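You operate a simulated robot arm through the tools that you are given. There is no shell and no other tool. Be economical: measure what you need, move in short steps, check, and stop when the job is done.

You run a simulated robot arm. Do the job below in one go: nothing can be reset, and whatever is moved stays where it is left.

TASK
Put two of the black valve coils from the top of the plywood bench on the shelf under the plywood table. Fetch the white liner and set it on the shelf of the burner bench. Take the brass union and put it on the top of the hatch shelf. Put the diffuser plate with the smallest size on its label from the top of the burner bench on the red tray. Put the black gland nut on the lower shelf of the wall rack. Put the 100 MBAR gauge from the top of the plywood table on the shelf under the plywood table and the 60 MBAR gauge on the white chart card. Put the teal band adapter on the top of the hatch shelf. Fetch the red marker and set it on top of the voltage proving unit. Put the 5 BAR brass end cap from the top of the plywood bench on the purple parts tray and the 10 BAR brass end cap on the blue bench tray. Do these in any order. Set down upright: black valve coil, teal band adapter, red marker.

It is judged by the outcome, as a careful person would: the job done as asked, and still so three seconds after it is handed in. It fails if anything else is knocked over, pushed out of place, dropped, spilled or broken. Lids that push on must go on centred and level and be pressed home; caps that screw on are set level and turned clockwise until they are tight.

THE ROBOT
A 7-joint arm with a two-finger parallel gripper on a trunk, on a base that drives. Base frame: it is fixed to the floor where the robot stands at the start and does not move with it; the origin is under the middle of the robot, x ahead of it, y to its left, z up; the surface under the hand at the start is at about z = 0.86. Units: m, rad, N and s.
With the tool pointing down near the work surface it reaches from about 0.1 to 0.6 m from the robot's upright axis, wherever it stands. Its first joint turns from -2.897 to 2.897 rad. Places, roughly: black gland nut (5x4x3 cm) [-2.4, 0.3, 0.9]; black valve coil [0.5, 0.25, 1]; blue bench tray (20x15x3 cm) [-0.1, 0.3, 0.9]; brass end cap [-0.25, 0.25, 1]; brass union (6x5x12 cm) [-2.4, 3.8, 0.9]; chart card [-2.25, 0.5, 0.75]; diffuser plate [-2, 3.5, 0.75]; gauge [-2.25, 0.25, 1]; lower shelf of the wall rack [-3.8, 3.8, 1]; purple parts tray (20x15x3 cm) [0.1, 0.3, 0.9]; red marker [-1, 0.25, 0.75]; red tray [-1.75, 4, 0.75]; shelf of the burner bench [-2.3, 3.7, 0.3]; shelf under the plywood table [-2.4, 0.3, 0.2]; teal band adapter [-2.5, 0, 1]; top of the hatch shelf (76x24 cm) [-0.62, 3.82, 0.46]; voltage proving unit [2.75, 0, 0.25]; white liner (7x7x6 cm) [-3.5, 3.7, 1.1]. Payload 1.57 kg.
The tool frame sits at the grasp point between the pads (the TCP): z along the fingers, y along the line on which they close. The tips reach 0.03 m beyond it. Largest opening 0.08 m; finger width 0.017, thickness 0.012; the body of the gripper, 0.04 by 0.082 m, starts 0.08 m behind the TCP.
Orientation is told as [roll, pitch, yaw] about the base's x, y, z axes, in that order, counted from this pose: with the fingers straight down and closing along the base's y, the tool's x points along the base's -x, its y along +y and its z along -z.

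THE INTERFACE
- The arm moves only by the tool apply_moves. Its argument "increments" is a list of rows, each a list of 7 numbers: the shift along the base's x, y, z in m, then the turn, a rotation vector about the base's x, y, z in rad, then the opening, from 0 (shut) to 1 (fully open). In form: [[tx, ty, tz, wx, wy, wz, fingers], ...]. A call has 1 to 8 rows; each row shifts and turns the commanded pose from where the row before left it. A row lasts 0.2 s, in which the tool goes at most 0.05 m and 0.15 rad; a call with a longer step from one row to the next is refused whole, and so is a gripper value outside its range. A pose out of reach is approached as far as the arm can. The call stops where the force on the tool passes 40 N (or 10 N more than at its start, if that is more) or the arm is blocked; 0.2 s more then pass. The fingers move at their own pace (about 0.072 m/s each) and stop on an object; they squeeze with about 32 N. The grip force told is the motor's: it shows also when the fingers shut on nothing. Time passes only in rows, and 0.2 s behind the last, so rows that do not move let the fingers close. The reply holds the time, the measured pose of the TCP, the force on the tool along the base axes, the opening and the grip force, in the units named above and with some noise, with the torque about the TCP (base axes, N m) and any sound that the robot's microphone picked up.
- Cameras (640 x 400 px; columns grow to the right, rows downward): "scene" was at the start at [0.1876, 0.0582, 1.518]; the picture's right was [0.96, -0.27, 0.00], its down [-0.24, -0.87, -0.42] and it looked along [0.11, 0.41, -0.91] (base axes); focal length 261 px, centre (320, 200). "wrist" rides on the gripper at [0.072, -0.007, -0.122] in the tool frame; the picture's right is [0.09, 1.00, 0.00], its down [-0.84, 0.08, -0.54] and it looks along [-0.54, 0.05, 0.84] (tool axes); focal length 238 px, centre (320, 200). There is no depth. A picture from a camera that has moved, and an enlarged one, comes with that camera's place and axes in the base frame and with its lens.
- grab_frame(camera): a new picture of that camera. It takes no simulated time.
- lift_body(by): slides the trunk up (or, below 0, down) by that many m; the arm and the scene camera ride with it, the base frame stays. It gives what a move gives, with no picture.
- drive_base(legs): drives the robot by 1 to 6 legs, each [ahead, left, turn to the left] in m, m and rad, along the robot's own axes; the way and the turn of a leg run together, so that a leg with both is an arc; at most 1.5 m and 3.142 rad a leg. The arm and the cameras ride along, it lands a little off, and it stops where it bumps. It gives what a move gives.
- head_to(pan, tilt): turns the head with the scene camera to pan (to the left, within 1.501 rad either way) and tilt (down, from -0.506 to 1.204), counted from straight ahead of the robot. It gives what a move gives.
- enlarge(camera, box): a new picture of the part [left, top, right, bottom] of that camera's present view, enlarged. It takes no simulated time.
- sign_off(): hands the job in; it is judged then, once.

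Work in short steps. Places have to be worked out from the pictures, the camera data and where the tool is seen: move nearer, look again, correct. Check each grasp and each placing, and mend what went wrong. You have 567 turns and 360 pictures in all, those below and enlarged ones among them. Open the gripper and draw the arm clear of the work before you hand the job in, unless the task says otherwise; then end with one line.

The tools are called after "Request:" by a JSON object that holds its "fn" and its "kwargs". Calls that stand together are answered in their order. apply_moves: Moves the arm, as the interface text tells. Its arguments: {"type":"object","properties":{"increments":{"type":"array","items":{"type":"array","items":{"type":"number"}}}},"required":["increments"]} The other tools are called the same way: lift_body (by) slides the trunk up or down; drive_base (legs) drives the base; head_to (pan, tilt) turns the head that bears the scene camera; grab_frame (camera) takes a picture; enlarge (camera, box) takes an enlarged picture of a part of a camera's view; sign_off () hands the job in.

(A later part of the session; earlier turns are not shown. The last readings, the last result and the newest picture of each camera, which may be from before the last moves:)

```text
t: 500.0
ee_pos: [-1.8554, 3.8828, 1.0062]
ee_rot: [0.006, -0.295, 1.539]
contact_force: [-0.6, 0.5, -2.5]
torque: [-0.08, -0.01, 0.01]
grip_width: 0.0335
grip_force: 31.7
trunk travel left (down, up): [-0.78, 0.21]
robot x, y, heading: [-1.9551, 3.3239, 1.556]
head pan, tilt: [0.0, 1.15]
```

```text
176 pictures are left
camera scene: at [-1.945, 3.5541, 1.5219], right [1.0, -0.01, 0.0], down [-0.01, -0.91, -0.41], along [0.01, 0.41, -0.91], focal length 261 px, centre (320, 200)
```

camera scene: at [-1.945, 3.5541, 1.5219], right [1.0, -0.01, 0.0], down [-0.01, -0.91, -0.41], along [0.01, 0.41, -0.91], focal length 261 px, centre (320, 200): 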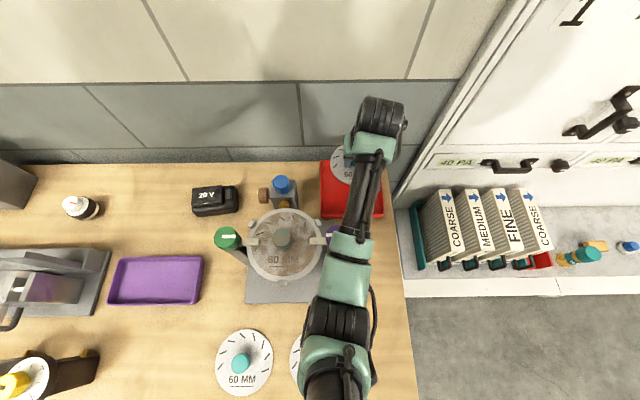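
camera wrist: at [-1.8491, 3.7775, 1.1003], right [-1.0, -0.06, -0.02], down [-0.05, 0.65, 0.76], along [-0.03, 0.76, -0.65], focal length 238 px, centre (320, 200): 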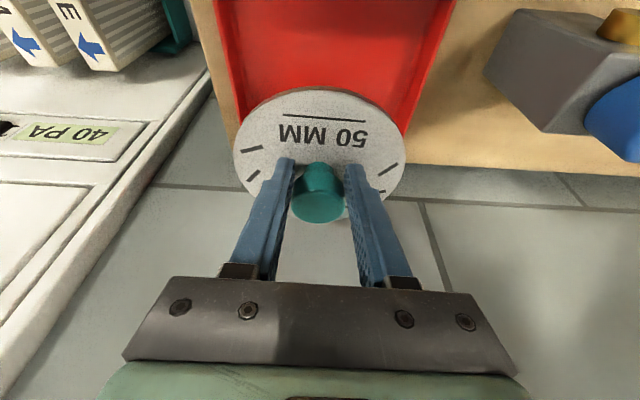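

The forearm would come down on the purple knob from here. I raise up, back off, and instead come from the right (base at x≈-1.66, just short of the plinth) with the arm stretched further.

Request:
{"fn": "lift_body", "kwargs": {"by": 0.2}}

Request:
{"fn": "drive_base", "kwargs": {"legs": [[-0.25, 0, 0], [0, -0.29, 0.01]]}}

Request:
{"fn": "apply_moves", "kwargs": {"increments": [[-0.035, 0.005, 0, 0, 0, 0, 0], [-0.035, 0.005, 0, 0, 0, 0, 0], [-0.035, 0.005, 0, 0, 0, 0, 0], [-0.035, 0.005, 0, 0, 0, 0, 0], [-0.035, 0.005, 0, 0, 0, 0, 0], [-0.035, 0.005, 0, 0, 0, 0, 0], [-0.035, 0.005, 0, 0, 0, 0, 0], [-0.035, 0.005, 0, 0, 0, 0, 0]]}}

Request:
{"fn": "grab_frame", "kwargs": {"camera": "scene"}}

```text
t: 502.1
ee_pos: [-1.8537, 3.8826, 1.2044]
ee_rot: [0.004, -0.295, 1.539]
contact_force: [0.5, 1.2, -3.1]
torque: [-0.02, -0.01, 0.03]
grip_width: 0.0332
grip_force: 32.2
trunk travel left (down, up): [-0.98, 0.01]
robot x, y, heading: [-1.9486, 3.3236, 1.56]
head pan, tilt: [0.0, 1.15]
```

```text
t: 505.6
ee_pos: [-1.5657, 3.6365, 1.2065]
ee_rot: [0.004, -0.296, 1.55]
contact_force: [0.7, -0.2, -2.6]
torque: [-0.1, 0.0, -0.02]
grip_width: 0.0333
grip_force: 32.0
trunk travel left (down, up): [-0.98, 0.01]
robot x, y, heading: [-1.6532, 3.0763, 1.566]
head pan, tilt: [0.0, 1.15]
```

```text
t: 507.4
ee_pos: [-1.8438, 3.6768, 1.205]
ee_rot: [0.005, -0.293, 1.55]
contact_force: [-0.7, -0.2, -2.2]
torque: [-0.05, 0.0, -0.01]
grip_width: 0.0336
grip_force: 31.9
trunk travel left (down, up): [-0.98, 0.01]
robot x, y, heading: [-1.6567, 3.081, 1.564]
head pan, tilt: [0.0, 1.15]
```

```text
175 pictures are left
camera scene: at [-1.6529, 3.3079, 1.7218], right [1.0, 0.0, 0.0], down [0.0, -0.91, -0.41], along [0.0, 0.41, -0.91], focal length 261 px, centre (320, 200)
```

scene: 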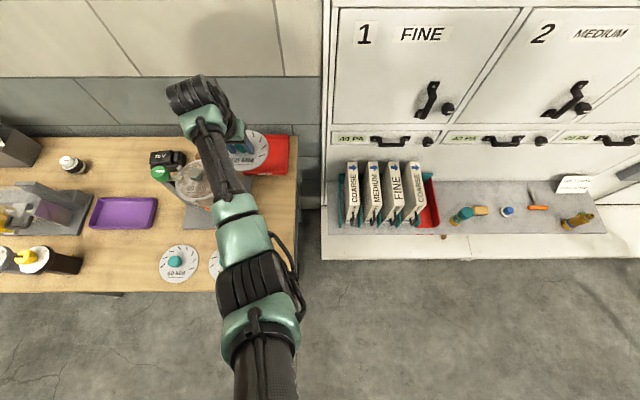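

The forearm now runs well right of the burner. Drive forward 0.205 m and adjust.

Request:
{"fn": "drive_base", "kwargs": {"legs": [[0.205, 0.005, 0]]}}

Request:
{"fn": "lift_body", "kwargs": {"by": -0.15}}

Request:
{"fn": "grab_frame", "kwargs": {"camera": "scene"}}

Request:
{"fn": "grab_frame", "kwargs": {"camera": "wrist"}}

```text
t: 509.0
ee_pos: [-1.8456, 3.877, 1.206]
ee_rot: [0.005, -0.295, 1.549]
contact_force: [0.2, 0.0, -3.0]
torque: [-0.03, -0.01, 0.04]
grip_width: 0.0333
grip_force: 31.7
trunk travel left (down, up): [-0.98, 0.01]
robot x, y, heading: [-1.6583, 3.2796, 1.568]
head pan, tilt: [0.0, 1.15]
```

```text
t: 510.7
ee_pos: [-1.8464, 3.8775, 1.0561]
ee_rot: [0.005, -0.295, 1.547]
contact_force: [0.1, -0.3, -2.9]
torque: [-0.02, 0.03, 0.01]
grip_width: 0.0335
grip_force: 32.2
trunk travel left (down, up): [-0.83, 0.16]
robot x, y, heading: [-1.6619, 3.2789, 1.566]
head pan, tilt: [0.0, 1.15]
```

```text
174 pictures are left
camera scene: at [-1.6557, 3.5077, 1.5719], right [1.0, -0.01, 0.0], down [-0.01, -0.91, -0.41], along [0.0, 0.41, -0.91], focal length 261 px, centre (320, 200)
```

scene: 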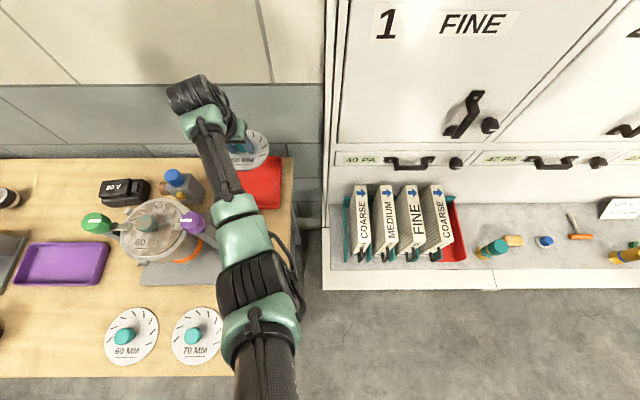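

```text
173 pictures are left
camera wrist: at [-1.8401, 3.7723, 1.1509], right [-1.0, -0.07, -0.02], down [-0.06, 0.65, 0.76], along [-0.04, 0.76, -0.65], focal length 238 px, centre (320, 200)
```

wrist: 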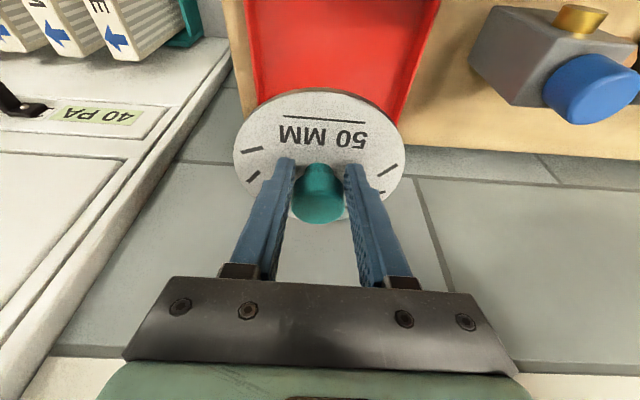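

Forearm clear of the burner. Align x -8 mm, y +8 mm and lower to z≈0.95.

Request:
{"fn": "apply_moves", "kwargs": {"increments": [[-0.008, 0.008, -0.03, 0, 0, 0, 0], [0, 0, -0.04, 0, 0, 0, 0], [0, 0, -0.03, 0, 0, 0, 0]]}}

Request:
{"fn": "grab_frame", "kwargs": {"camera": "wrist"}}

Request:
{"fn": "grab_frame", "kwargs": {"camera": "scene"}}

```text
t: 511.5
ee_pos: [-1.8528, 3.8864, 0.9573]
ee_rot: [0.005, -0.296, 1.549]
contact_force: [-0.8, -0.2, -2.6]
torque: [-0.05, 0.0, -0.02]
grip_width: 0.0335
grip_force: 32.3
trunk travel left (down, up): [-0.83, 0.16]
robot x, y, heading: [-1.6577, 3.2782, 1.565]
head pan, tilt: [0.0, 1.15]
```

```text
172 pictures are left
camera wrist: at [-1.846, 3.7818, 1.0512], right [-1.0, -0.07, -0.02], down [-0.06, 0.64, 0.76], along [-0.04, 0.76, -0.65], focal length 238 px, centre (320, 200)
```

wrist: 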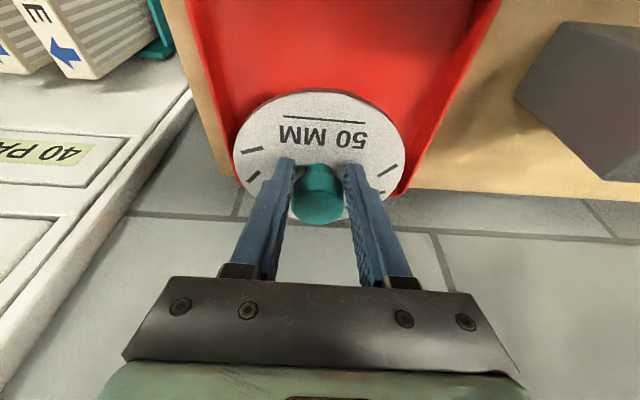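

```text
171 pictures are left
camera scene: at [-1.6558, 3.5081, 1.5718], right [1.0, -0.01, 0.0], down [-0.01, -0.91, -0.41], along [0.0, 0.41, -0.91], focal length 261 px, centre (320, 200)
```

scene: 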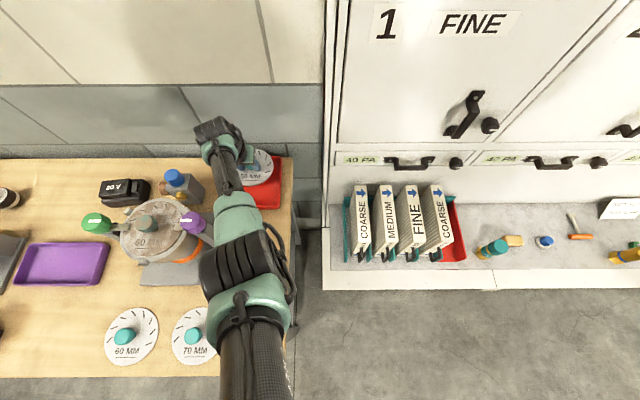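

Well placed over the tray. Lower further.

Request:
{"fn": "apply_moves", "kwargs": {"increments": [[0, 0, -0.02, 0, 0, 0, 0], [0, 0, -0.015, 0, 0, 0, 0], [0, 0, -0.005, 0, 0, 0, 0]]}}

Request:
{"fn": "grab_frame", "kwargs": {"camera": "wrist"}}

Request:
{"fn": "grab_frame", "kwargs": {"camera": "scene"}}

```text
t: 512.3
ee_pos: [-1.8515, 3.8779, 0.9198]
ee_rot: [0.006, -0.294, 1.551]
contact_force: [0.8, 0.4, -0.6]
torque: [0.01, -0.02, -0.04]
grip_width: 0.0
grip_force: 21.2
out of reach, approached as far as the arm can: row 2
trunk travel left (down, up): [-0.83, 0.16]
robot x, y, heading: [-1.6567, 3.2817, 1.566]
head pan, tilt: [0.0, 1.15]
```

```text
170 pictures are left
camera wrist: at [-1.8456, 3.7725, 1.0146], right [-1.0, -0.07, -0.02], down [-0.06, 0.65, 0.76], along [-0.04, 0.76, -0.65], focal length 238 px, centre (320, 200)
```

wrist: 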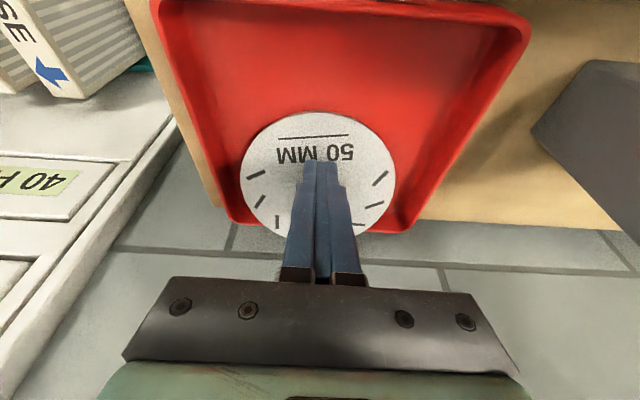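

```text
169 pictures are left
camera scene: at [-1.6562, 3.5085, 1.5717], right [1.0, -0.01, 0.0], down [-0.01, -0.91, -0.41], along [0.0, 0.41, -0.91], focal length 261 px, centre (320, 200)
```

scene: 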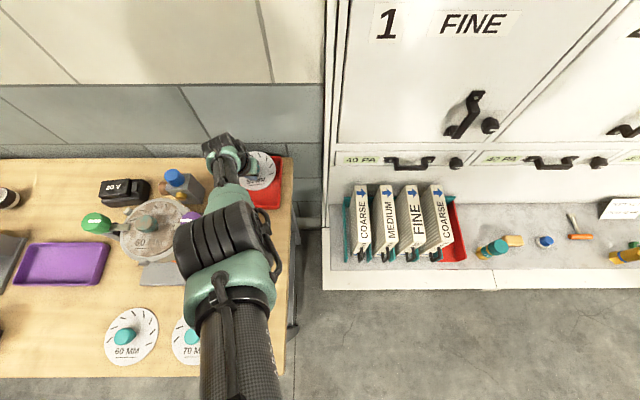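

The conical knob slipped out of the fingers as it touched; the plate now lies in the tray. I rise and inspect.

Request:
{"fn": "apply_moves", "kwargs": {"increments": [[0, -0.01, 0.03, 0, 0, 0, 0], [0, -0.01, 0.04, 0, 0, 0, 0.2], [0, -0.01, 0.045, 0, 0, 0, 0.5]]}}

Request:
{"fn": "grab_frame", "kwargs": {"camera": "wrist"}}

Request:
{"fn": "enlarge", "kwargs": {"camera": "scene", "box": [180, 120, 330, 240]}}

```text
t: 513.1
ee_pos: [-1.8772, 3.9098, 1.0032]
ee_rot: [0.003, -0.291, 1.549]
contact_force: [0.7, 0.0, 0.1]
torque: [0.04, 0.02, 0.0]
grip_width: 0.0399
grip_force: 0.0
out of reach, approached as far as the arm can: row 1, 2, 3
trunk travel left (down, up): [-0.83, 0.16]
robot x, y, heading: [-1.658, 3.2788, 1.568]
head pan, tilt: [0.0, 1.15]
```

```text
168 pictures are left
camera wrist: at [-1.8711, 3.8048, 1.0981], right [-1.0, -0.07, -0.02], down [-0.06, 0.65, 0.76], along [-0.04, 0.76, -0.65], focal length 238 px, centre (320, 200)
```

wrist: 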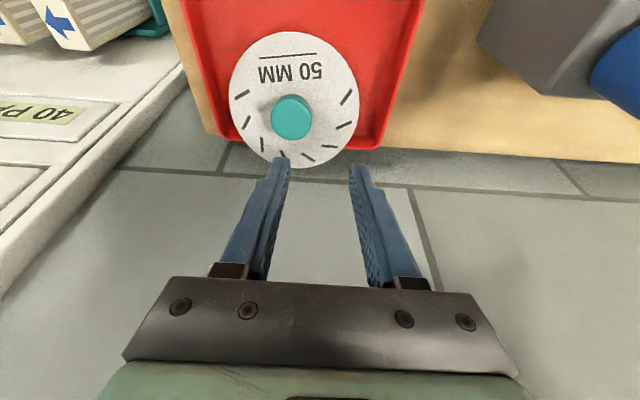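

```text
3.33 times, centred on (255, 180) of scene
camera zoom: at [-1.6557, 3.5069, 1.572], right [1.0, -0.01, 0.0], down [-0.01, -0.91, -0.41], along [0.0, 0.41, -0.91], focal length 870 px, centre (537, 267)
```

zoom: 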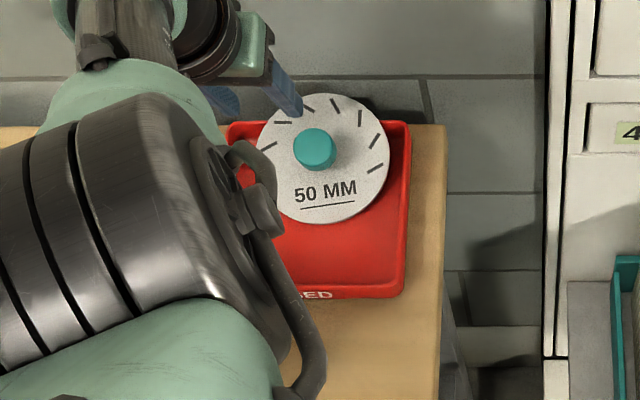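

The plate leans on the tray's far rim. I will re-grip the knob and pull it ~2.5 cm toward me so it lies flat. First lower the trunk a bit for reach while keeping the hand high.

Request:
{"fn": "apply_moves", "kwargs": {"increments": [[0.008, -0.015, 0.03, 0, 0, 0, 0.7], [0.008, -0.015, 0.03, 0, 0, 0, 0.7], [0.008, -0.01, 0.03, 0, 0, 0, 0.7]]}}

Request:
{"fn": "grab_frame", "kwargs": {"camera": "scene"}}

```text
t: 513.9
ee_pos: [-1.8801, 3.9354, 1.0734]
ee_rot: [0.002, -0.291, 1.548]
contact_force: [0.8, -0.4, 0.7]
torque: [-0.01, 0.02, -0.02]
grip_width: 0.0562
grip_force: 0.1
out of reach, approached as far as the arm can: row 1, 2, 3
trunk travel left (down, up): [-0.83, 0.16]
robot x, y, heading: [-1.6578, 3.2821, 1.565]
head pan, tilt: [0.0, 1.15]
```

```text
166 pictures are left
camera scene: at [-1.6555, 3.5072, 1.5719], right [1.0, -0.01, 0.0], down [-0.01, -0.91, -0.41], along [0.0, 0.41, -0.91], focal length 261 px, centre (320, 200)
```

scene: 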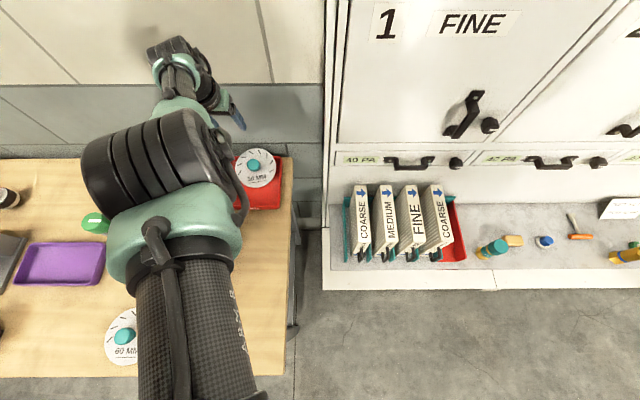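

The arm is drifting against a joint limit. I unwind by turning the tool yaw (+0.45) with the arm azimuth, in place.

Request:
{"fn": "apply_moves", "kwargs": {"increments": [[0, 0, 0, 0, 0, 0.15, 0.7], [0, 0, 0, 0, 0, 0.15, 0.7], [0, 0, 0, 0, 0, 0.15, 0.7], [0, -0.02, 0.01, 0, 0, 0, 0.7]]}}

Request:
{"fn": "grab_frame", "kwargs": {"camera": "scene"}}

```text
t: 514.9
ee_pos: [-1.8869, 3.9375, 1.0724]
ee_rot: [0.006, -0.293, 1.999]
contact_force: [0.6, -0.5, -0.3]
torque: [0.01, 0.01, 0.02]
grip_width: 0.0562
grip_force: 0.1
out of reach, approached as far as the arm can: row 1, 4
trunk travel left (down, up): [-0.83, 0.16]
robot x, y, heading: [-1.6601, 3.28, 1.566]
head pan, tilt: [0.0, 1.15]
```

```text
165 pictures are left
camera scene: at [-1.6558, 3.5072, 1.572], right [1.0, -0.01, 0.0], down [-0.01, -0.91, -0.41], along [0.0, 0.41, -0.91], focal length 261 px, centre (320, 200)
```

scene: 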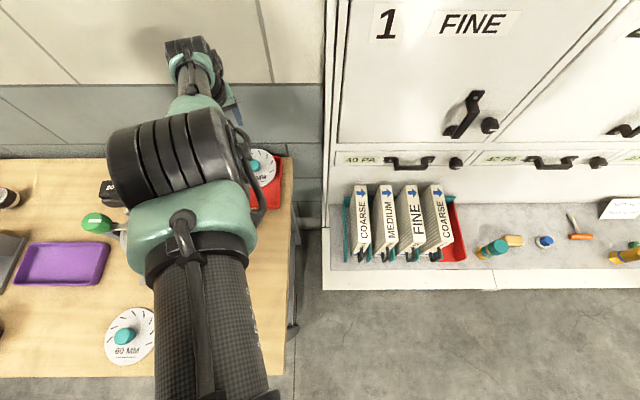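

I drive the base back 0.12 m to get off the wall, then remove the tilt.

Request:
{"fn": "drive_base", "kwargs": {"legs": [[-0.12, 0, 0]]}}

Request:
{"fn": "apply_moves", "kwargs": {"increments": [[0, 0, 0.02, -0.133, -0.061, 0, 0.7], [0, 0, 0.02, -0.133, -0.061, 0, 0.7], [0, 0, 0.02, 0, 0, 0, 0.7]]}}

Request:
{"fn": "grab_frame", "kwargs": {"camera": "scene"}}

```text
t: 516.2
ee_pos: [-1.8878, 3.8177, 1.0715]
ee_rot: [0.005, -0.291, 2.0]
contact_force: [-0.3, 0.3, 0.8]
torque: [0.0, -0.02, -0.02]
grip_width: 0.056
grip_force: 0.1
trunk travel left (down, up): [-0.83, 0.16]
robot x, y, heading: [-1.6626, 3.1573, 1.57]
head pan, tilt: [0.0, 1.15]
```

```text
t: 517.0
ee_pos: [-1.8693, 3.773, 1.1442]
ee_rot: [0.005, 0.004, 2.0]
contact_force: [-0.3, -0.3, 0.2]
torque: [0.02, 0.01, -0.01]
grip_width: 0.056
grip_force: 0.0
out of reach, approached as far as the arm can: row 1, 2
trunk travel left (down, up): [-0.83, 0.16]
robot x, y, heading: [-1.6584, 3.1566, 1.568]
head pan, tilt: [0.0, 1.15]
```

```text
164 pictures are left
camera scene: at [-1.6566, 3.3869, 1.5719], right [1.0, 0.0, 0.0], down [0.0, -0.91, -0.41], along [0.0, 0.41, -0.91], focal length 261 px, centre (320, 200)
```

scene: 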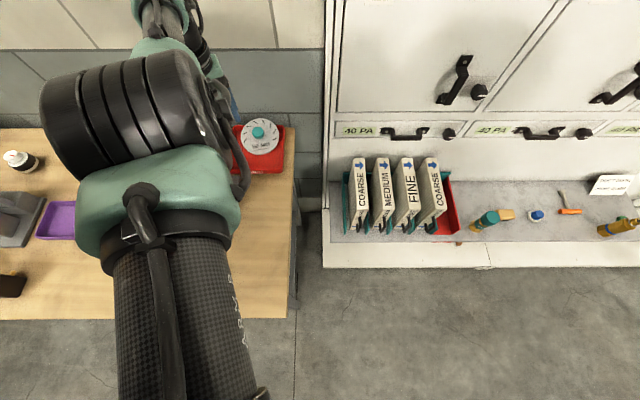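

Test retracting the hand toward the robot to recover a relaxed posture.

Request:
{"fn": "apply_moves", "kwargs": {"increments": [[0.02, -0.04, 0.01, 0, 0, 0, 0.7], [0.02, -0.04, 0.01, 0, 0, 0, 0.7], [0.02, -0.04, 0, 0, 0, 0, 0.7], [0.02, -0.04, 0, 0, 0, 0, 0.7]]}}

Request:
{"fn": "grab_frame", "kwargs": {"camera": "scene"}}

```text
t: 518.0
ee_pos: [-1.8651, 3.7732, 1.1376]
ee_rot: [0.006, 0.003, 2.001]
contact_force: [-0.7, 0.6, 1.1]
torque: [0.01, 0.05, -0.02]
grip_width: 0.056
grip_force: 0.1
out of reach, approached as far as the arm can: row 1, 2, 3, 4
trunk travel left (down, up): [-0.83, 0.16]
robot x, y, heading: [-1.6609, 3.1625, 1.564]
head pan, tilt: [0.0, 1.15]
```

```text
163 pictures are left
camera scene: at [-1.6567, 3.3869, 1.5719], right [1.0, 0.0, 0.0], down [0.0, -0.91, -0.41], along [0.0, 0.41, -0.91], focal length 261 px, centre (320, 200)
```

scene: 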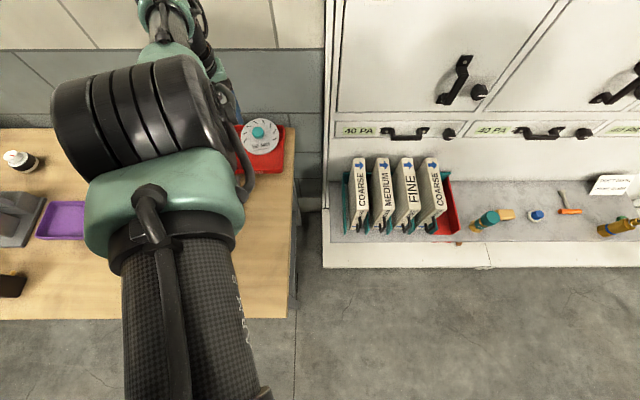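

Try moving the hand straight up and slightly outward to find which directions are free.

Request:
{"fn": "apply_moves", "kwargs": {"increments": [[0, 0, 0.04, 0, 0, 0, 0.7], [0, 0, 0.04, 0, 0, 0, 0.7], [0, 0, 0, 0, 0, 0.15, 0.7], [0, 0, 0, 0, 0, 0.15, 0.7], [0, 0, 0, 0, 0, 0.15, 0.7]]}}

Request:
{"fn": "apply_moves", "kwargs": {"increments": [[0.01, -0.03, 0, 0, 0, 0, 0.7], [0.01, -0.03, 0, 0, 0, 0, 0.7]]}}

Request:
{"fn": "grab_frame", "kwargs": {"camera": "scene"}}

```text
t: 519.2
ee_pos: [-1.8654, 3.7813, 1.2163]
ee_rot: [0.005, 0.0, 2.452]
contact_force: [-0.5, -0.3, 0.2]
torque: [0.02, -0.01, -0.01]
grip_width: 0.0561
grip_force: 0.0
out of reach, approached as far as the arm can: row 2
trunk travel left (down, up): [-0.83, 0.16]
robot x, y, heading: [-1.6589, 3.1588, 1.571]
head pan, tilt: [0.0, 1.15]
```

```text
t: 519.8
ee_pos: [-1.8657, 3.7814, 1.2174]
ee_rot: [0.006, 0.0, 2.45]
contact_force: [0.4, -0.6, -0.1]
torque: [0.0, -0.03, 0.01]
grip_width: 0.0559
grip_force: 0.3
out of reach, approached as far as the arm can: row 1, 2
trunk travel left (down, up): [-0.83, 0.16]
robot x, y, heading: [-1.6606, 3.1611, 1.564]
head pan, tilt: [0.0, 1.15]
```

```text
162 pictures are left
camera scene: at [-1.6567, 3.3869, 1.5719], right [1.0, 0.0, 0.0], down [0.0, -0.91, -0.41], along [0.0, 0.41, -0.91], focal length 261 px, centre (320, 200)
```

scene: 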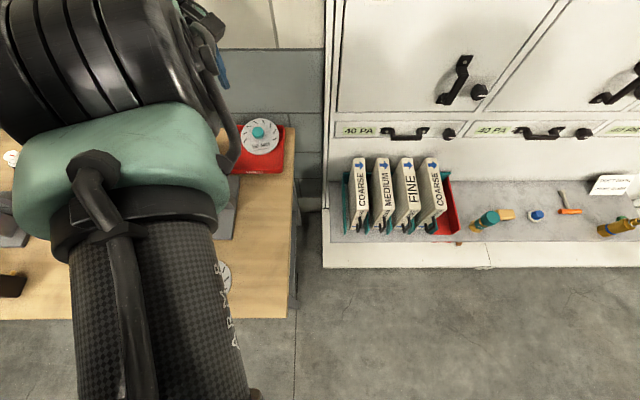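

The arm is stretched straight (singular). Tilting the tool forward along the arm's azimuth brings the wrist back toward the robot; I do that to regain a bend.

Request:
{"fn": "apply_moves", "kwargs": {"increments": [[0, 0, 0, 0.13, 0.045, 0, 0.7], [0, 0, 0, 0.13, 0.045, 0, 0.7], [0, 0, 0, 0.13, 0.045, 0, 0.7], [0, -0.02, 0, 0, 0, 0, 0.7], [0.01, -0.03, 0, 0, 0, 0, 0.7], [0.01, -0.03, 0, 0, 0, 0, 0.7]]}}

Request:
{"fn": "grab_frame", "kwargs": {"camera": "scene"}}

```text
t: 521.2
ee_pos: [-1.8991, 3.8637, 1.2121]
ee_rot: [-0.218, -0.349, 2.492]
contact_force: [-0.2, 0.1, 0.2]
torque: [-0.02, 0.02, -0.02]
grip_width: 0.056
grip_force: 0.0
out of reach, approached as far as the arm can: row 1, 2, 3, 4, 5, 6
trunk travel left (down, up): [-0.83, 0.16]
robot x, y, heading: [-1.658, 3.1569, 1.569]
head pan, tilt: [0.0, 1.15]
```

```text
161 pictures are left
camera scene: at [-1.6568, 3.3868, 1.572], right [1.0, 0.0, 0.0], down [0.0, -0.91, -0.41], along [0.0, 0.41, -0.91], focal length 261 px, centre (320, 200)
```

scene: 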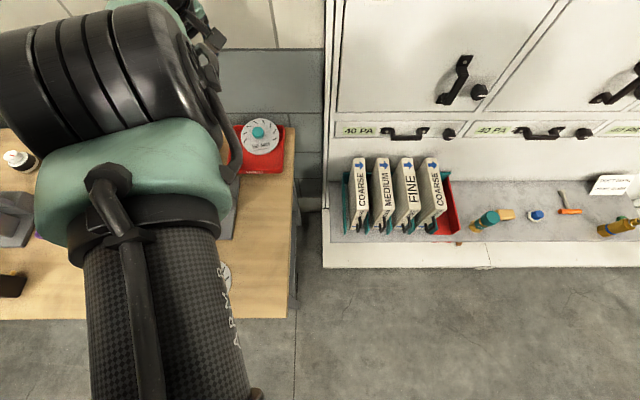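

The elbow has gone over-straight. I back the base away to free space to sort the posture out there.

Request:
{"fn": "drive_base", "kwargs": {"legs": [[-0.75, 0, 0]]}}

Request:
{"fn": "apply_moves", "kwargs": {"increments": [[-0.015, 0.045, 0, 0, 0, 0, 0.7], [-0.015, 0.045, 0, 0, 0, 0, 0.7], [0, 0, -0.045, 0, 0, 0, 0.7], [0, 0, -0.045, 0, 0, 0, 0.7], [0.01, -0.045, 0, 0, 0, 0, 0.7], [0.01, -0.045, 0, 0, 0, 0, 0.7], [0.01, -0.045, 0, 0, 0, 0, 0.7]]}}

```text
t: 525.3
ee_pos: [-1.9051, 3.103, 1.2115]
ee_rot: [-0.218, -0.35, 2.498]
contact_force: [1.0, 0.0, -0.8]
torque: [-0.01, -0.01, 0.04]
grip_width: 0.0558
grip_force: 0.2
trunk travel left (down, up): [-0.83, 0.16]
robot x, y, heading: [-1.6576, 2.3965, 1.572]
head pan, tilt: [0.0, 1.15]
```

```text
t: 526.9
ee_pos: [-1.8713, 2.9568, 1.1227]
ee_rot: [-0.216, -0.346, 2.497]
contact_force: [-0.4, 0.2, 0.2]
torque: [-0.03, 0.01, -0.01]
grip_width: 0.0563
grip_force: 0.1
out of reach, approached as far as the arm can: row 1, 2, 4
trunk travel left (down, up): [-0.83, 0.16]
robot x, y, heading: [-1.6571, 2.3995, 1.574]
head pan, tilt: [0.0, 1.15]
```

The posture is recovered. Now level the tool and unwind the yaw, drawing the hand in.

Request:
{"fn": "apply_moves", "kwargs": {"increments": [[0.02, -0.02, 0.01, -0.127, -0.049, 0, 0.7], [0.02, -0.02, 0.01, -0.127, -0.049, 0, 0.7], [0.02, -0.02, 0, -0.127, -0.049, 0, 0.7], [0.02, 0, 0, 0, 0, -0.15, 0.7], [0.02, 0, 0, 0, 0, -0.15, 0.7], [0.02, 0, 0, 0, 0, -0.15, 0.7], [0.02, 0, 0, 0, 0, -0.15, 0.7], [0.02, 0, 0, 0, 0, -0.15, 0.7]]}}

Request:
{"fn": "head_to", "kwargs": {"pan": 0.0, "tilt": 0.9}}

Request:
{"fn": "grab_frame", "kwargs": {"camera": "scene"}}

```text
t: 528.7
ee_pos: [-1.71, 2.8988, 1.1453]
ee_rot: [-0.005, 0.003, 1.709]
contact_force: [-0.4, -0.1, -0.4]
torque: [0.03, 0.01, 0.01]
grip_width: 0.0558
grip_force: 0.0
trunk travel left (down, up): [-0.83, 0.16]
robot x, y, heading: [-1.6588, 2.3978, 1.577]
head pan, tilt: [0.0, 1.15]
```

```text
t: 529.4
ee_pos: [-1.7107, 2.8989, 1.1436]
ee_rot: [-0.005, 0.003, 1.713]
contact_force: [-0.1, -0.6, -0.1]
torque: [0.02, 0.0, -0.02]
grip_width: 0.0561
grip_force: 0.1
trunk travel left (down, up): [-0.83, 0.16]
robot x, y, heading: [-1.656, 2.3991, 1.572]
head pan, tilt: [0.0, 0.901]
```

```text
160 pictures are left
camera scene: at [-1.6586, 2.644, 1.5888], right [1.0, 0.0, 0.0], down [0.0, -0.78, -0.62], along [0.0, 0.62, -0.78], focal length 261 px, centre (320, 200)
```

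scene: 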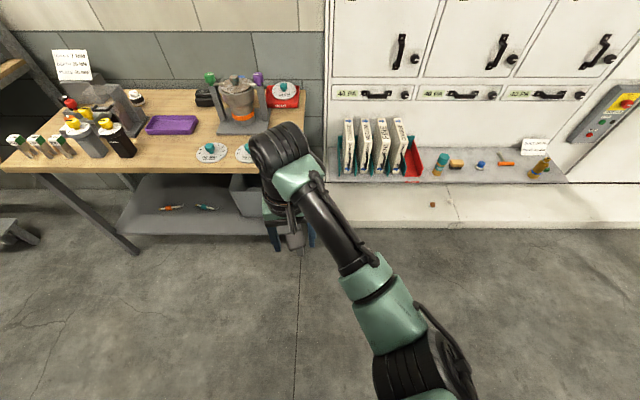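

Relaxed posture again, elbow to the right. Zoom on the plate in the tray and the shelf bin.

Request:
{"fn": "enlarge", "kwargs": {"camera": "scene", "box": [190, 60, 320, 160]}}

Request:
{"fn": "enlarge", "kwargs": {"camera": "scene", "box": [100, 150, 320, 290]}}

```text
4.00 times, centred on (255, 110) of scene
camera zoom: at [-1.6586, 2.644, 1.5888], right [1.0, 0.0, 0.0], down [0.0, -0.78, -0.62], along [0.0, 0.62, -0.78], focal length 1044 px, centre (580, 560)
```

zoom: 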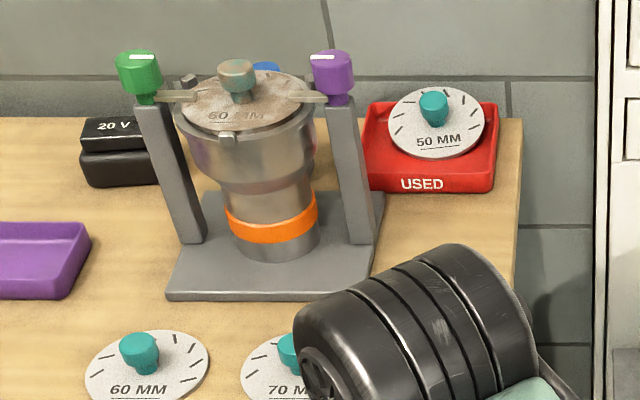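

```text
2.86 times, centred on (210, 220) of scene
camera zoom: at [-1.6586, 2.644, 1.5888], right [1.0, 0.0, 0.0], down [0.0, -0.78, -0.62], along [0.0, 0.62, -0.78], focal length 746 px, centre (634, 143)
```

zoom: 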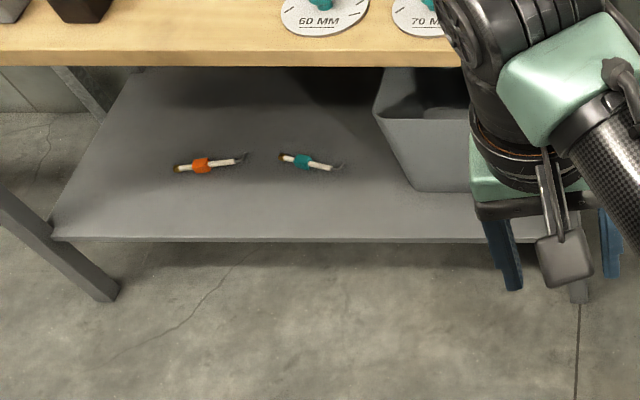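

The plate leans on the far rim. I'll regrip it from a base spot left of the plinth (x≈-2.05, can go further in) with the elbow on the right. Reposition the hand to the robot's right first.

Request:
{"fn": "lift_body", "kwargs": {"by": 0.12}}

Request:
{"fn": "apply_moves", "kwargs": {"increments": [[0.035, -0.005, 0, 0, 0, -0.05, 0.7], [0.035, -0.005, 0, 0, 0, -0.05, 0.7], [0.035, -0.005, 0, 0, 0, -0.05, 0.7], [0.035, -0.005, 0, 0, 0, 0, 0.7], [0.035, -0.005, 0, 0, 0, 0, 0.7], [0.035, -0.005, 0, 0, 0, 0, 0.7], [0.035, -0.005, 0, 0, 0, 0, 0.7]]}}

Request:
{"fn": "drive_base", "kwargs": {"legs": [[0, 0.42, 0]]}}

Request:
{"fn": "grab_frame", "kwargs": {"camera": "scene"}}

```text
t: 530.9
ee_pos: [-1.71, 2.8988, 1.2643]
ee_rot: [-0.004, 0.004, 1.712]
contact_force: [-1.0, -0.5, -0.7]
torque: [-0.01, 0.01, 0.01]
grip_width: 0.0561
grip_force: 0.0
trunk travel left (down, up): [-0.95, 0.04]
robot x, y, heading: [-1.6543, 2.3983, 1.569]
head pan, tilt: [0.0, 0.901]
```

```text
t: 532.5
ee_pos: [-1.4636, 2.8631, 1.2637]
ee_rot: [-0.003, 0.003, 1.564]
contact_force: [-0.4, 0.3, 0.2]
torque: [0.0, 0.02, 0.01]
grip_width: 0.0559
grip_force: 0.1
trunk travel left (down, up): [-0.95, 0.04]
robot x, y, heading: [-1.6541, 2.4013, 1.575]
head pan, tilt: [0.0, 0.901]
```

```text
t: 535.2
ee_pos: [-1.8958, 2.8613, 1.2626]
ee_rot: [-0.006, 0.003, 1.552]
contact_force: [0.2, 0.8, 0.6]
torque: [0.01, -0.01, 0.0]
grip_width: 0.056
grip_force: 0.1
trunk travel left (down, up): [-0.95, 0.04]
robot x, y, heading: [-2.0943, 2.4003, 1.563]
head pan, tilt: [0.0, 0.901]
```

```text
157 pictures are left
camera scene: at [-2.0916, 2.6444, 1.7089], right [1.0, -0.01, 0.0], down [0.0, -0.78, -0.62], along [0.0, 0.62, -0.78], focal length 261 px, centre (320, 200)
```

scene: 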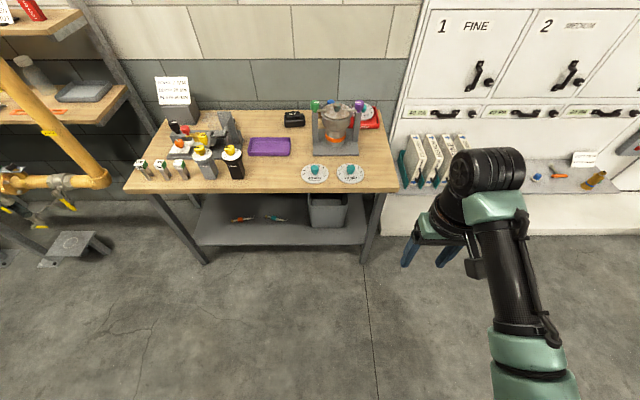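

Elbow on the right. Drive in: 0.85 m first.

Request:
{"fn": "drive_base", "kwargs": {"legs": [[0.85, -0.04, 0.005]]}}

Request:
{"fn": "head_to", "kwargs": {"pan": -0.2, "tilt": 1.0}}

Request:
{"fn": "grab_frame", "kwargs": {"camera": "scene"}}

Request:
{"fn": "grab_frame", "kwargs": {"camera": "wrist"}}

```text
t: 539.8
ee_pos: [-1.8492, 3.7379, 1.2623]
ee_rot: [-0.005, 0.003, 1.553]
contact_force: [0.6, 0.2, 0.6]
torque: [-0.03, 0.01, 0.01]
grip_width: 0.056
grip_force: 0.0
trunk travel left (down, up): [-0.95, 0.04]
robot x, y, heading: [-2.0454, 3.2768, 1.564]
head pan, tilt: [0.0, 0.901]
```

```text
t: 540.6
ee_pos: [-1.8485, 3.7395, 1.2623]
ee_rot: [-0.005, 0.003, 1.552]
contact_force: [0.4, 0.1, -0.1]
torque: [-0.03, -0.04, -0.03]
grip_width: 0.0563
grip_force: 0.1
trunk travel left (down, up): [-0.95, 0.04]
robot x, y, heading: [-2.0481, 3.2765, 1.562]
head pan, tilt: [-0.201, 1.0]
```

```text
156 pictures are left
camera scene: at [-2.031, 3.5148, 1.7016], right [0.98, -0.2, 0.0], down [-0.17, -0.82, -0.54], along [0.11, 0.53, -0.84], focal length 261 px, centre (320, 200)
```

scene: 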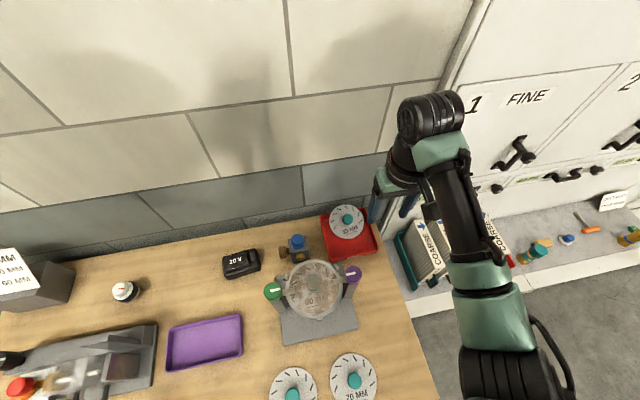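

```text
155 pictures are left
camera wrist: at [-1.8425, 3.6661, 1.3836], right [-1.0, -0.07, -0.01], down [-0.06, 0.84, 0.54], along [-0.03, 0.54, -0.84], focal length 238 px, centre (320, 200)
```

wrist: 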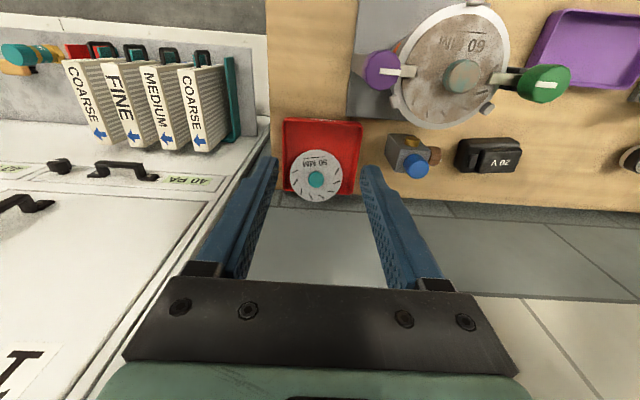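

Excellent clearance. Knob at ≈(-1.847,3.912). Tilt the tool 0.3, drive in 0.16, and lower by arm.

Request:
{"fn": "apply_moves", "kwargs": {"increments": [[0, 0, -0.02, 0.15, 0, 0, 0.7], [0, 0, -0.02, 0.15, 0, 0, 0.7]]}}

Request:
{"fn": "drive_base", "kwargs": {"legs": [[0.15, 0, 0.005]]}}

Request:
{"fn": "grab_frame", "kwargs": {"camera": "scene"}}

Request:
{"fn": "grab_frame", "kwargs": {"camera": "wrist"}}

```text
t: 541.2
ee_pos: [-1.8476, 3.738, 1.2217]
ee_rot: [-0.003, -0.298, 1.549]
contact_force: [0.3, -0.2, 0.1]
torque: [-0.01, -0.01, -0.01]
grip_width: 0.056
grip_force: 0.0
trunk travel left (down, up): [-0.95, 0.04]
robot x, y, heading: [-2.0466, 3.28, 1.569]
head pan, tilt: [-0.201, 1.0]
```

```text
t: 542.5
ee_pos: [-1.8525, 3.8859, 1.221]
ee_rot: [0.0, -0.298, 1.559]
contact_force: [0.1, -0.4, 0.5]
torque: [-0.01, 0.0, -0.04]
grip_width: 0.0559
grip_force: 0.1
trunk travel left (down, up): [-0.95, 0.04]
robot x, y, heading: [-2.0477, 3.4268, 1.573]
head pan, tilt: [-0.201, 1.0]
```

```text
154 pictures are left
camera scene: at [-2.033, 3.6594, 1.702], right [0.98, -0.2, 0.0], down [-0.16, -0.82, -0.54], along [0.11, 0.53, -0.84], focal length 261 px, centre (320, 200)
```

scene: 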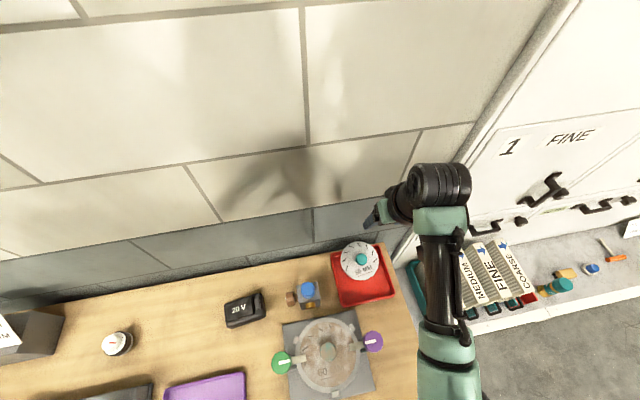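

```text
153 pictures are left
camera wrist: at [-1.8452, 3.7803, 1.3161], right [-1.0, -0.08, -0.03], down [-0.07, 0.64, 0.76], along [-0.04, 0.76, -0.64], focal length 238 px, centre (320, 200)
```

wrist: 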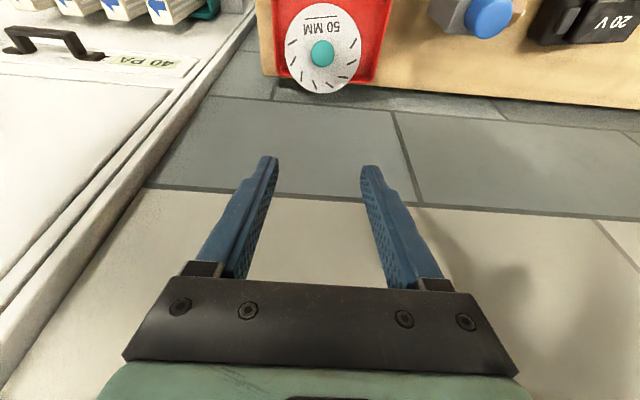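

Lower the trunk 0.15, then the arm, staying over the knob.

Request:
{"fn": "lift_body", "kwargs": {"by": -0.15}}

Request:
{"fn": "apply_moves", "kwargs": {"increments": [[0.002, 0.006, -0.04, 0, 0, 0, 0.7], [0.002, 0.006, -0.04, 0, 0, 0, 0.7], [0.001, 0.003, -0.025, 0, 0, 0, 0.7]]}}

Request:
{"fn": "grab_frame", "kwargs": {"camera": "wrist"}}

Request:
{"fn": "grab_frame", "kwargs": {"camera": "scene"}}

```text
t: 544.3
ee_pos: [-1.8518, 3.8857, 1.0715]
ee_rot: [0.002, -0.296, 1.561]
contact_force: [-0.3, 0.0, 0.9]
torque: [0.0, -0.06, -0.02]
grip_width: 0.0558
grip_force: 0.1
trunk travel left (down, up): [-0.8, 0.19]
robot x, y, heading: [-2.0485, 3.4219, 1.577]
head pan, tilt: [-0.201, 1.0]
```

```text
t: 545.1
ee_pos: [-1.8459, 3.9016, 0.9658]
ee_rot: [0.0, -0.297, 1.559]
contact_force: [0.1, -0.4, -1.2]
torque: [0.0, -0.01, 0.03]
grip_width: 0.056
grip_force: 0.1
trunk travel left (down, up): [-0.8, 0.19]
robot x, y, heading: [-2.0461, 3.422, 1.571]
head pan, tilt: [-0.201, 1.0]
```

```text
152 pictures are left
camera wrist: at [-1.8391, 3.7971, 1.0592], right [-1.0, -0.08, -0.03], down [-0.07, 0.64, 0.76], along [-0.04, 0.76, -0.65], focal length 238 px, centre (320, 200)
```

wrist: 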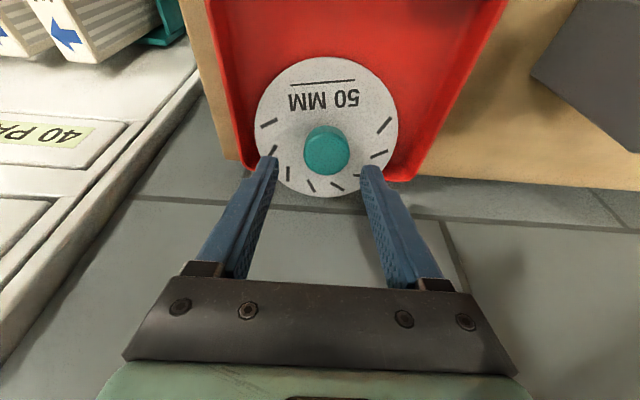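

```text
151 pictures are left
camera scene: at [-2.033, 3.6615, 1.5517], right [0.98, -0.2, 0.0], down [-0.16, -0.83, -0.54], along [0.11, 0.53, -0.84], focal length 261 px, centre (320, 200)
```

scene: 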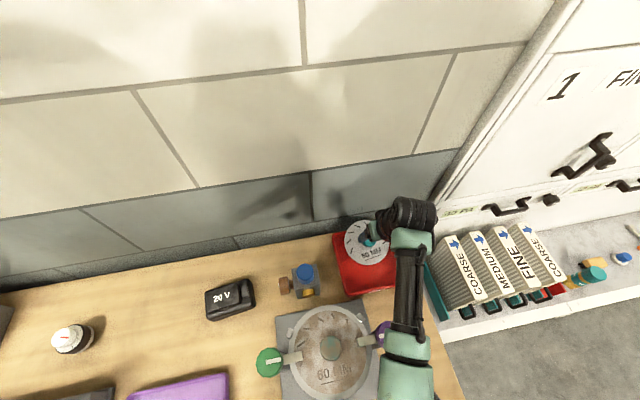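

Check the forearm's closeness to the purple knob.

Request:
{"fn": "enlarge", "kwargs": {"camera": "scene", "box": [300, 200, 460, 400]}}

Request:
{"fn": "head_to", "kwargs": {"pan": -0.5, "tilt": 1.2}}

Request:
{"fn": "grab_frame", "kwargs": {"camera": "scene"}}

```text
2.00 times, centred on (380, 300) of scene
camera zoom: at [-2.033, 3.6615, 1.5517], right [0.98, -0.2, 0.0], down [-0.16, -0.83, -0.54], along [0.11, 0.53, -0.84], focal length 522 px, centre (200, 0)
```

zoom: 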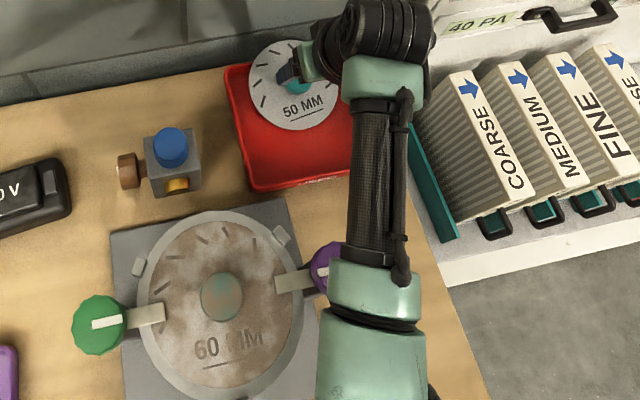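

```text
t: 545.9
ee_pos: [-1.8467, 3.9022, 0.9657]
ee_rot: [0.0, -0.298, 1.56]
contact_force: [-0.3, -0.5, -0.5]
torque: [0.02, -0.02, -0.01]
grip_width: 0.056
grip_force: 0.1
trunk travel left (down, up): [-0.8, 0.19]
robot x, y, heading: [-2.0478, 3.4234, 1.574]
head pan, tilt: [-0.499, 1.201]
```

```text
149 pictures are left
camera scene: at [-2.0202, 3.6423, 1.5391], right [0.88, -0.47, 0.0], down [-0.44, -0.82, -0.36], along [0.17, 0.32, -0.93], focal length 261 px, centre (320, 200)
```

scene: 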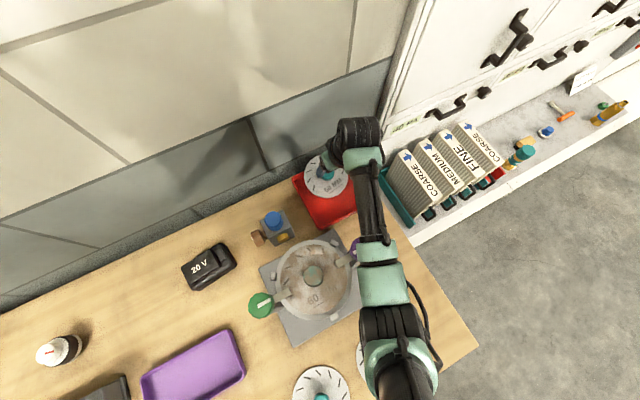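

The forearm passes above the knob with some clearance; I lower only 5 cm more with the arm and grip.

Request:
{"fn": "apply_moves", "kwargs": {"increments": [[-0.002, 0.002, -0.025, 0, 0, 0, 0.7], [-0.001, 0.001, -0.02, 0, 0, 0, 0.7]]}}

Request:
{"fn": "grab_frame", "kwargs": {"camera": "wrist"}}

Request:
{"fn": "enlarge", "kwargs": {"camera": "scene", "box": [240, 100, 460, 300]}}

```text
t: 546.5
ee_pos: [-1.8505, 3.9043, 0.9192]
ee_rot: [-0.001, -0.297, 1.56]
contact_force: [0.7, 0.0, 0.1]
torque: [0.0, -0.02, 0.0]
grip_width: 0.0563
grip_force: 0.0
trunk travel left (down, up): [-0.8, 0.19]
robot x, y, heading: [-2.0496, 3.4229, 1.577]
head pan, tilt: [-0.499, 1.201]
```

```text
148 pictures are left
camera wrist: at [-1.8428, 3.7996, 1.0143], right [-1.0, -0.08, -0.03], down [-0.07, 0.64, 0.76], along [-0.04, 0.76, -0.65], focal length 238 px, centre (320, 200)
```

wrist: 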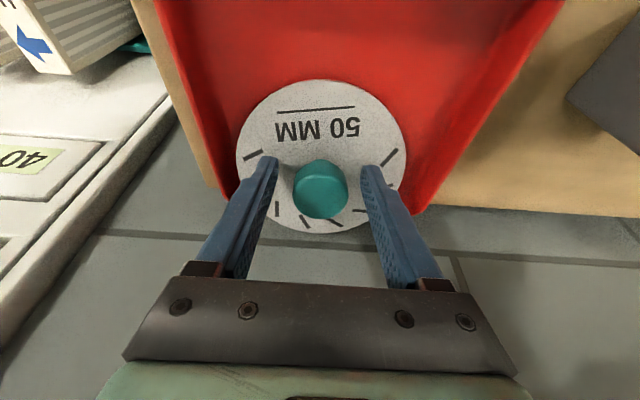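

```text
2.00 times, centred on (350, 200) of scene
camera zoom: at [-2.0201, 3.6423, 1.5391], right [0.88, -0.48, 0.0], down [-0.44, -0.82, -0.36], along [0.17, 0.32, -0.93], focal length 522 px, centre (260, 200)
```

zoom: 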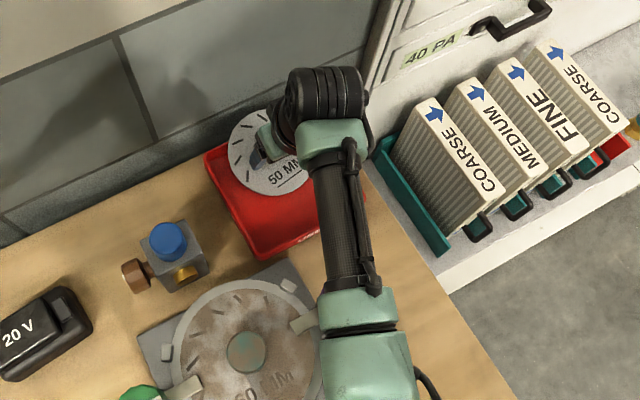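

Grip the knob, lift slightly, pull 2.2 cm toward me.

Request:
{"fn": "apply_moves", "kwargs": {"increments": [[0, 0.001, -0.004, 0, 0, 0, 0.7], [0, 0, 0, 0, 0, 0, 0], [0, 0, 0, 0, 0, 0, 0], [0, 0, 0, 0, 0, 0, 0]]}}

Request:
{"fn": "apply_moves", "kwargs": {"increments": [[0, -0.004, 0.008, 0, 0, 0, 0], [0, -0.009, 0.002, 0, 0, 0, 0], [0, -0.009, 0, 0, 0, 0, 0]]}}

Request:
{"fn": "grab_frame", "kwargs": {"camera": "wrist"}}

```text
t: 547.5
ee_pos: [-1.8505, 3.9061, 0.9171]
ee_rot: [0.0, -0.297, 1.56]
contact_force: [0.1, 0.7, -0.9]
torque: [0.02, -0.01, 0.01]
grip_width: 0.0348
grip_force: 32.4
trunk travel left (down, up): [-0.8, 0.19]
robot x, y, heading: [-2.0473, 3.424, 1.571]
head pan, tilt: [-0.499, 1.201]
```

```text
t: 548.3
ee_pos: [-1.8488, 3.8834, 0.9279]
ee_rot: [0.001, -0.297, 1.561]
contact_force: [0.5, 0.2, -2.0]
torque: [-0.03, -0.02, 0.01]
grip_width: 0.0345
grip_force: 32.4
trunk travel left (down, up): [-0.8, 0.19]
robot x, y, heading: [-2.0441, 3.4268, 1.574]
head pan, tilt: [-0.499, 1.201]
```

```text
146 pictures are left
camera wrist: at [-1.8422, 3.7787, 1.0218], right [-1.0, -0.08, -0.03], down [-0.07, 0.64, 0.76], along [-0.04, 0.76, -0.65], focal length 238 px, centre (320, 200)
```

wrist: 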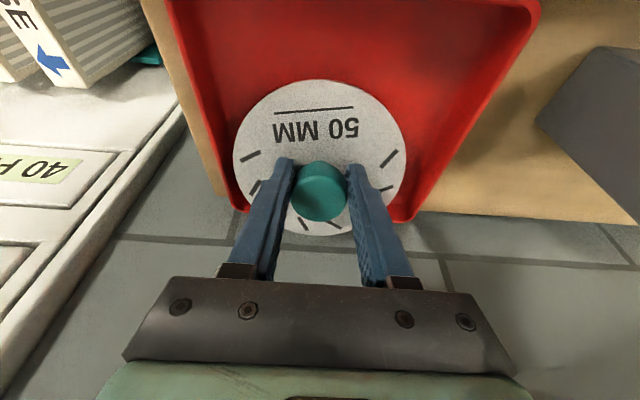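

Plate is now within the tray outline. Lower 1.3 cm and release.

Request:
{"fn": "apply_moves", "kwargs": {"increments": [[0, -0.002, -0.006, 0, 0, 0, 0], [0, 0, -0.006, 0, 0, 0, 0], [0, 0, 0, 0, 0, 0, 0]]}}

Request:
{"fn": "grab_frame", "kwargs": {"camera": "wrist"}}

```text
t: 549.1
ee_pos: [-1.8492, 3.8824, 0.9156]
ee_rot: [0.0, -0.3, 1.561]
contact_force: [-2.0, -1.1, 12.8]
torque: [-0.69, 0.17, -0.1]
grip_width: 0.0348
grip_force: 31.8
trunk travel left (down, up): [-0.8, 0.19]
robot x, y, heading: [-2.0478, 3.4213, 1.575]
head pan, tilt: [-0.499, 1.201]
```

```text
145 pictures are left
camera wrist: at [-1.8423, 3.7766, 1.0109], right [-1.0, -0.08, -0.03], down [-0.07, 0.64, 0.77], along [-0.04, 0.76, -0.64], focal length 238 px, centre (320, 200)
```

wrist: 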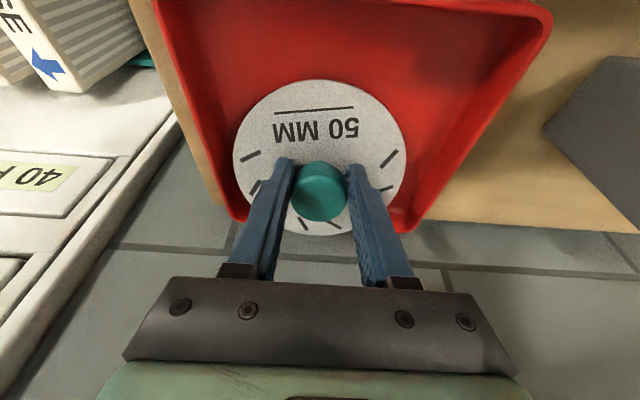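

Near edge touches the tray floor. Release and rise.

Request:
{"fn": "apply_moves", "kwargs": {"increments": [[0, 0, 0.001, 0, 0, 0, 0.6], [0, 0, 0, 0, 0, 0, 0.7], [0, 0, 0, 0, 0, 0, 0.7]]}}

Request:
{"fn": "apply_moves", "kwargs": {"increments": [[0, -0.003, 0.03, 0, 0, 0, 0.7], [0, -0.005, 0.04, 0, 0, 0, 0.7], [0, -0.005, 0.04, 0, 0, 0, 0.7]]}}

Request:
{"fn": "grab_frame", "kwargs": {"camera": "wrist"}}

```text
t: 549.9
ee_pos: [-1.8491, 3.8821, 0.916]
ee_rot: [0.0, -0.298, 1.561]
contact_force: [-0.9, -0.7, 0.0]
torque: [-0.01, -0.03, -0.03]
grip_width: 0.0559
grip_force: 0.0
trunk travel left (down, up): [-0.8, 0.19]
robot x, y, heading: [-2.0467, 3.4242, 1.579]
head pan, tilt: [-0.499, 1.201]
```

```text
t: 550.7
ee_pos: [-1.8495, 3.8667, 1.027]
ee_rot: [0.001, -0.294, 1.558]
contact_force: [0.5, 0.4, 0.4]
torque: [0.01, 0.0, 0.03]
grip_width: 0.0562
grip_force: 0.1
trunk travel left (down, up): [-0.8, 0.19]
robot x, y, heading: [-2.044, 3.4232, 1.58]
head pan, tilt: [-0.499, 1.201]
```

```text
144 pictures are left
camera wrist: at [-1.8424, 3.761, 1.1214], right [-1.0, -0.08, -0.03], down [-0.07, 0.64, 0.76], along [-0.04, 0.76, -0.65], focal length 238 px, centre (320, 200)
```

wrist: 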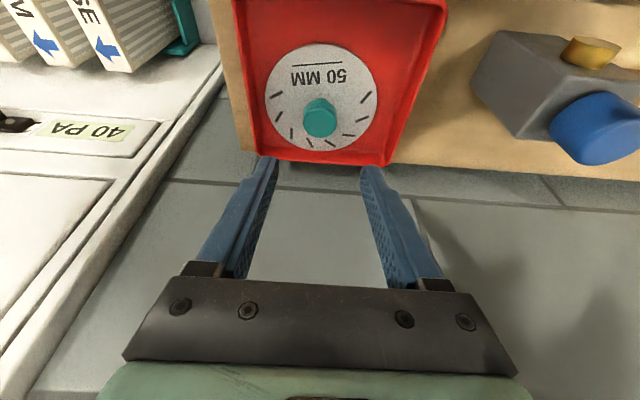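

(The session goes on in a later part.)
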